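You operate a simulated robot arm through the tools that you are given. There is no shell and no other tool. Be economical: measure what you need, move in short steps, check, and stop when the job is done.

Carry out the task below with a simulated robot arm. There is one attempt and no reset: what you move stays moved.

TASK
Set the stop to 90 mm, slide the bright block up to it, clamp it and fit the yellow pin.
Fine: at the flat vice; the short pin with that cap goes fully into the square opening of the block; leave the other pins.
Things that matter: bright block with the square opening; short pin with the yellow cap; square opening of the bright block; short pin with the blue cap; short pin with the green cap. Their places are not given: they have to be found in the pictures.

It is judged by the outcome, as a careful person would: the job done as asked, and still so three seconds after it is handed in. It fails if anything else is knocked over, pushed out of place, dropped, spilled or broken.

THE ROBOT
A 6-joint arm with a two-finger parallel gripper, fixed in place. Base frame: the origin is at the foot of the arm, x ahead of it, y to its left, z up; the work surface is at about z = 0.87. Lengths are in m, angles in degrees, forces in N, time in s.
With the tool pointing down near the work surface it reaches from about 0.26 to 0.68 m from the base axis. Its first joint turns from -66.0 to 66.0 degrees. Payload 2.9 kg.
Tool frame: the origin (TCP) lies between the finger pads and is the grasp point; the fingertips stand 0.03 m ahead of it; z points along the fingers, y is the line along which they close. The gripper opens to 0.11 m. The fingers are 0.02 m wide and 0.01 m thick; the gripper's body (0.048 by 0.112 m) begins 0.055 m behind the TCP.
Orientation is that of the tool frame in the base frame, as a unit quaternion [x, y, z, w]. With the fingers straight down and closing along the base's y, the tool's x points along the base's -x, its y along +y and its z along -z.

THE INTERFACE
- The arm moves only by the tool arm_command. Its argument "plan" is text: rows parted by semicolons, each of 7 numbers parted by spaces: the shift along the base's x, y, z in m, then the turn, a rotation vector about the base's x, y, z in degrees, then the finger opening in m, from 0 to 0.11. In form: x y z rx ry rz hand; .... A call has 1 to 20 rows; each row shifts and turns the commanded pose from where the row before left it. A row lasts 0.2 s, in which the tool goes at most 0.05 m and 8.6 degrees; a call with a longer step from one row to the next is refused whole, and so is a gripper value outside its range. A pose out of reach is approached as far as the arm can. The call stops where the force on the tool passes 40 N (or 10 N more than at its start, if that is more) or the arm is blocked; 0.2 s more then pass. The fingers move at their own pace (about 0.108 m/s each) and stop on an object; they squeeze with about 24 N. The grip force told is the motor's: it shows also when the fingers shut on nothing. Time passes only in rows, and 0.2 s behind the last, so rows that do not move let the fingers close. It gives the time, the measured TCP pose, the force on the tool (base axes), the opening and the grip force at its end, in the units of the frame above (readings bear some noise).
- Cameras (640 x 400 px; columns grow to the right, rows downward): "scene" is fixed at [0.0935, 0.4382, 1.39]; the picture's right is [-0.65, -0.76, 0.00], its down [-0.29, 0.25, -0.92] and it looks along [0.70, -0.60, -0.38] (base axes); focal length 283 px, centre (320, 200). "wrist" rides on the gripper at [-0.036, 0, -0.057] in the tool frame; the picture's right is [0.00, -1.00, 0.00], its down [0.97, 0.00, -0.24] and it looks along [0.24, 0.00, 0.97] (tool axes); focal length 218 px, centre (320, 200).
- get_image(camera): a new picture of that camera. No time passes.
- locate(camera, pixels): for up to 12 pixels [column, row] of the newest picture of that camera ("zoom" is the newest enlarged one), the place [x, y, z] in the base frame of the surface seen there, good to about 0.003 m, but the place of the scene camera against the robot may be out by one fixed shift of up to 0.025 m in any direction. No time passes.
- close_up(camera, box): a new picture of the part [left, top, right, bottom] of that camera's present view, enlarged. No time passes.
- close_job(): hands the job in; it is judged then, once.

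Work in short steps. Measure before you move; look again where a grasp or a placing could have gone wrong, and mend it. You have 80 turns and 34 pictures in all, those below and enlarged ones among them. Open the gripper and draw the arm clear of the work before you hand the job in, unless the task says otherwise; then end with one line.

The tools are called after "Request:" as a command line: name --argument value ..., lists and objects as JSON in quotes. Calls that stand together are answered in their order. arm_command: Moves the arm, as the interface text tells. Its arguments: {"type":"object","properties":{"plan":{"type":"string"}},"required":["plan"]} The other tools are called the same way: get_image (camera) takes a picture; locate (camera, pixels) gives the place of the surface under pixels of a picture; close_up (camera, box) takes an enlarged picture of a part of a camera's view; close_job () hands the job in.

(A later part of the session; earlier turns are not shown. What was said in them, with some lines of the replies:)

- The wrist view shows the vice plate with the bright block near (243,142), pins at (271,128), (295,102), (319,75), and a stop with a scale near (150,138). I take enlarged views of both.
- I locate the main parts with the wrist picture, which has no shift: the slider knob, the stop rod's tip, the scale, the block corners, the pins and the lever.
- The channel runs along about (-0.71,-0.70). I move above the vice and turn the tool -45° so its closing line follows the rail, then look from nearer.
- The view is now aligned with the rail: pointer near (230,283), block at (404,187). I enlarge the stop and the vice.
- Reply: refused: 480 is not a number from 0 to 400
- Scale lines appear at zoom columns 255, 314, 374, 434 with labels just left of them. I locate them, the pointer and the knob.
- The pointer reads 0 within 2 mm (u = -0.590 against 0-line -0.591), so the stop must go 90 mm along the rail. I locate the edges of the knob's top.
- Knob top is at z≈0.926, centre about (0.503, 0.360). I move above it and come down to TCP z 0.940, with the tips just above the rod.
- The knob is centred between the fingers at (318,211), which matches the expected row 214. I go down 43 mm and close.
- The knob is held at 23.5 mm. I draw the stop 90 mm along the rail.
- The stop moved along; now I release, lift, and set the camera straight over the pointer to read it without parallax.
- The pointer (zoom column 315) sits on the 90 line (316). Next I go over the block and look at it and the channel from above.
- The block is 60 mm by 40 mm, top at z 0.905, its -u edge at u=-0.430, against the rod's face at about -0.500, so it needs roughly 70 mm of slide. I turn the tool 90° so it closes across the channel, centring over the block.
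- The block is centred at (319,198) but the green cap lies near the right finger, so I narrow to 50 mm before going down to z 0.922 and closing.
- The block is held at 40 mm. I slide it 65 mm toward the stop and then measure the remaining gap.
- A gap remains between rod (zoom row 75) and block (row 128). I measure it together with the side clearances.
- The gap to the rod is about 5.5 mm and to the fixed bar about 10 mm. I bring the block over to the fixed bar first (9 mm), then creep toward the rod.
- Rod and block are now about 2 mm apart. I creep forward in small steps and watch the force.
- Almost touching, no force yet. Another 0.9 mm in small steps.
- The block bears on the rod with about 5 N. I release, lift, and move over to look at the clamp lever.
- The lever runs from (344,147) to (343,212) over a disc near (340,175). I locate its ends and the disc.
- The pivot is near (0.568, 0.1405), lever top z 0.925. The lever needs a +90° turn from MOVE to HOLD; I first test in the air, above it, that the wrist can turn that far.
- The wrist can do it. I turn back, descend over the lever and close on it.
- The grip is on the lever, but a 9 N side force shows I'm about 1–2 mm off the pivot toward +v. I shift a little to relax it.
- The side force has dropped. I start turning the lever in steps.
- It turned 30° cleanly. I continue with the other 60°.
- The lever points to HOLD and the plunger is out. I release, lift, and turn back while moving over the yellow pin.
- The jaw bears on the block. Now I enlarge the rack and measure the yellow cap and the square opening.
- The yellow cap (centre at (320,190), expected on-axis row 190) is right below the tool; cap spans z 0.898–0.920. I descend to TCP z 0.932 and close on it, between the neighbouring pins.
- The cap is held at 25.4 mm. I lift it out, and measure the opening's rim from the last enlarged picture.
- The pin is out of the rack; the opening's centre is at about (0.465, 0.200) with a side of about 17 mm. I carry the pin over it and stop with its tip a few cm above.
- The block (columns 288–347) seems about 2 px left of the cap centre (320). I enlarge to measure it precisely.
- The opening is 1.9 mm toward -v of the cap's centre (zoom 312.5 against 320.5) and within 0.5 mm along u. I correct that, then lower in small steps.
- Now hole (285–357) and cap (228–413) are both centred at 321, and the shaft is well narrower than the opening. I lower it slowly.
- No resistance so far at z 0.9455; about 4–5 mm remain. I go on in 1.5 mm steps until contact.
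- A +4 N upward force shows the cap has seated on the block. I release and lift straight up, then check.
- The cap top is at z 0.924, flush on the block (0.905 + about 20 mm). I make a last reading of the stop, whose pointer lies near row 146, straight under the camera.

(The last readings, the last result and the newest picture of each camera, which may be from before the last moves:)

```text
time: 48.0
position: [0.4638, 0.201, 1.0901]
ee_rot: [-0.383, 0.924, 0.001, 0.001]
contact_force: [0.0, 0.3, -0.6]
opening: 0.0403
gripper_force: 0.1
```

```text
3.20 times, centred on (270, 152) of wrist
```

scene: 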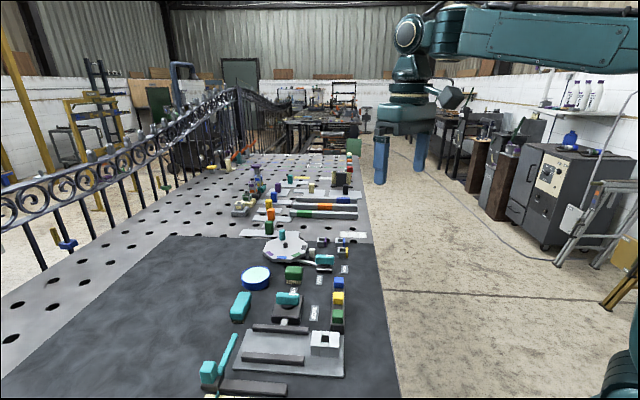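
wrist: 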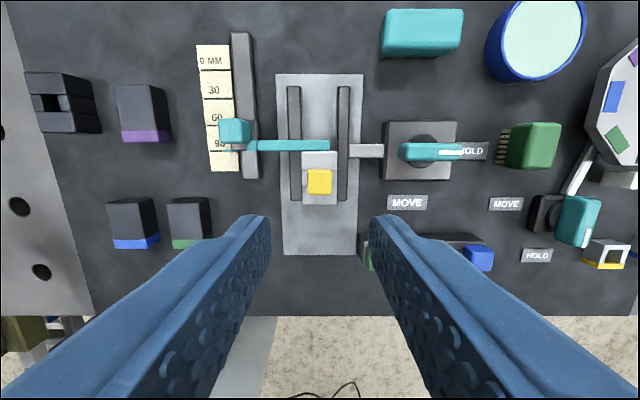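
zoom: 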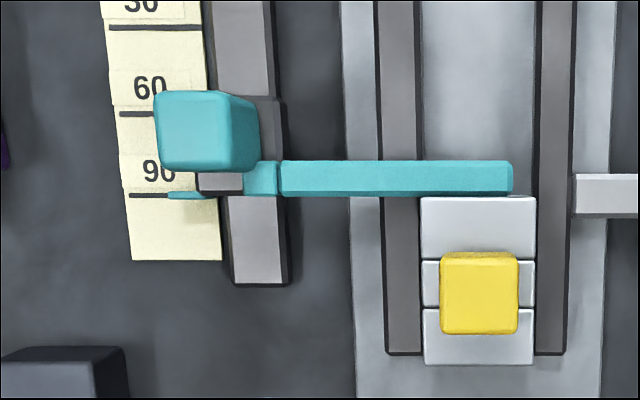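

The pointer is on the 90 line, the block touches the rod and is held by the jaw, and the pin is seated. I open the gripper, draw clear, and hand in.

Request:
arm_command --plan "0 0 0.04 0 0 0 0.08;-0.02 -0.03 0.03 0 0 0 0.1;-0.02 -0.03 0.03 0 0 0 0.1;0 0 0 0 0 0 0.1"

Request:
close_job

```text
time: 49.0
position: [0.4238, 0.142, 1.1876]
ee_rot: [-0.383, 0.924, 0.0, 0.001]
contact_force: [0.1, -0.3, -0.6]
opening: 0.1
gripper_force: 0.0
```

```text
The job is handed in.
```

The stop reads 90 mm, the bright block sits against it and is clamped with the lever on HOLD, the yellow pin is fully in the square opening, and the blue and green pins were left alone.
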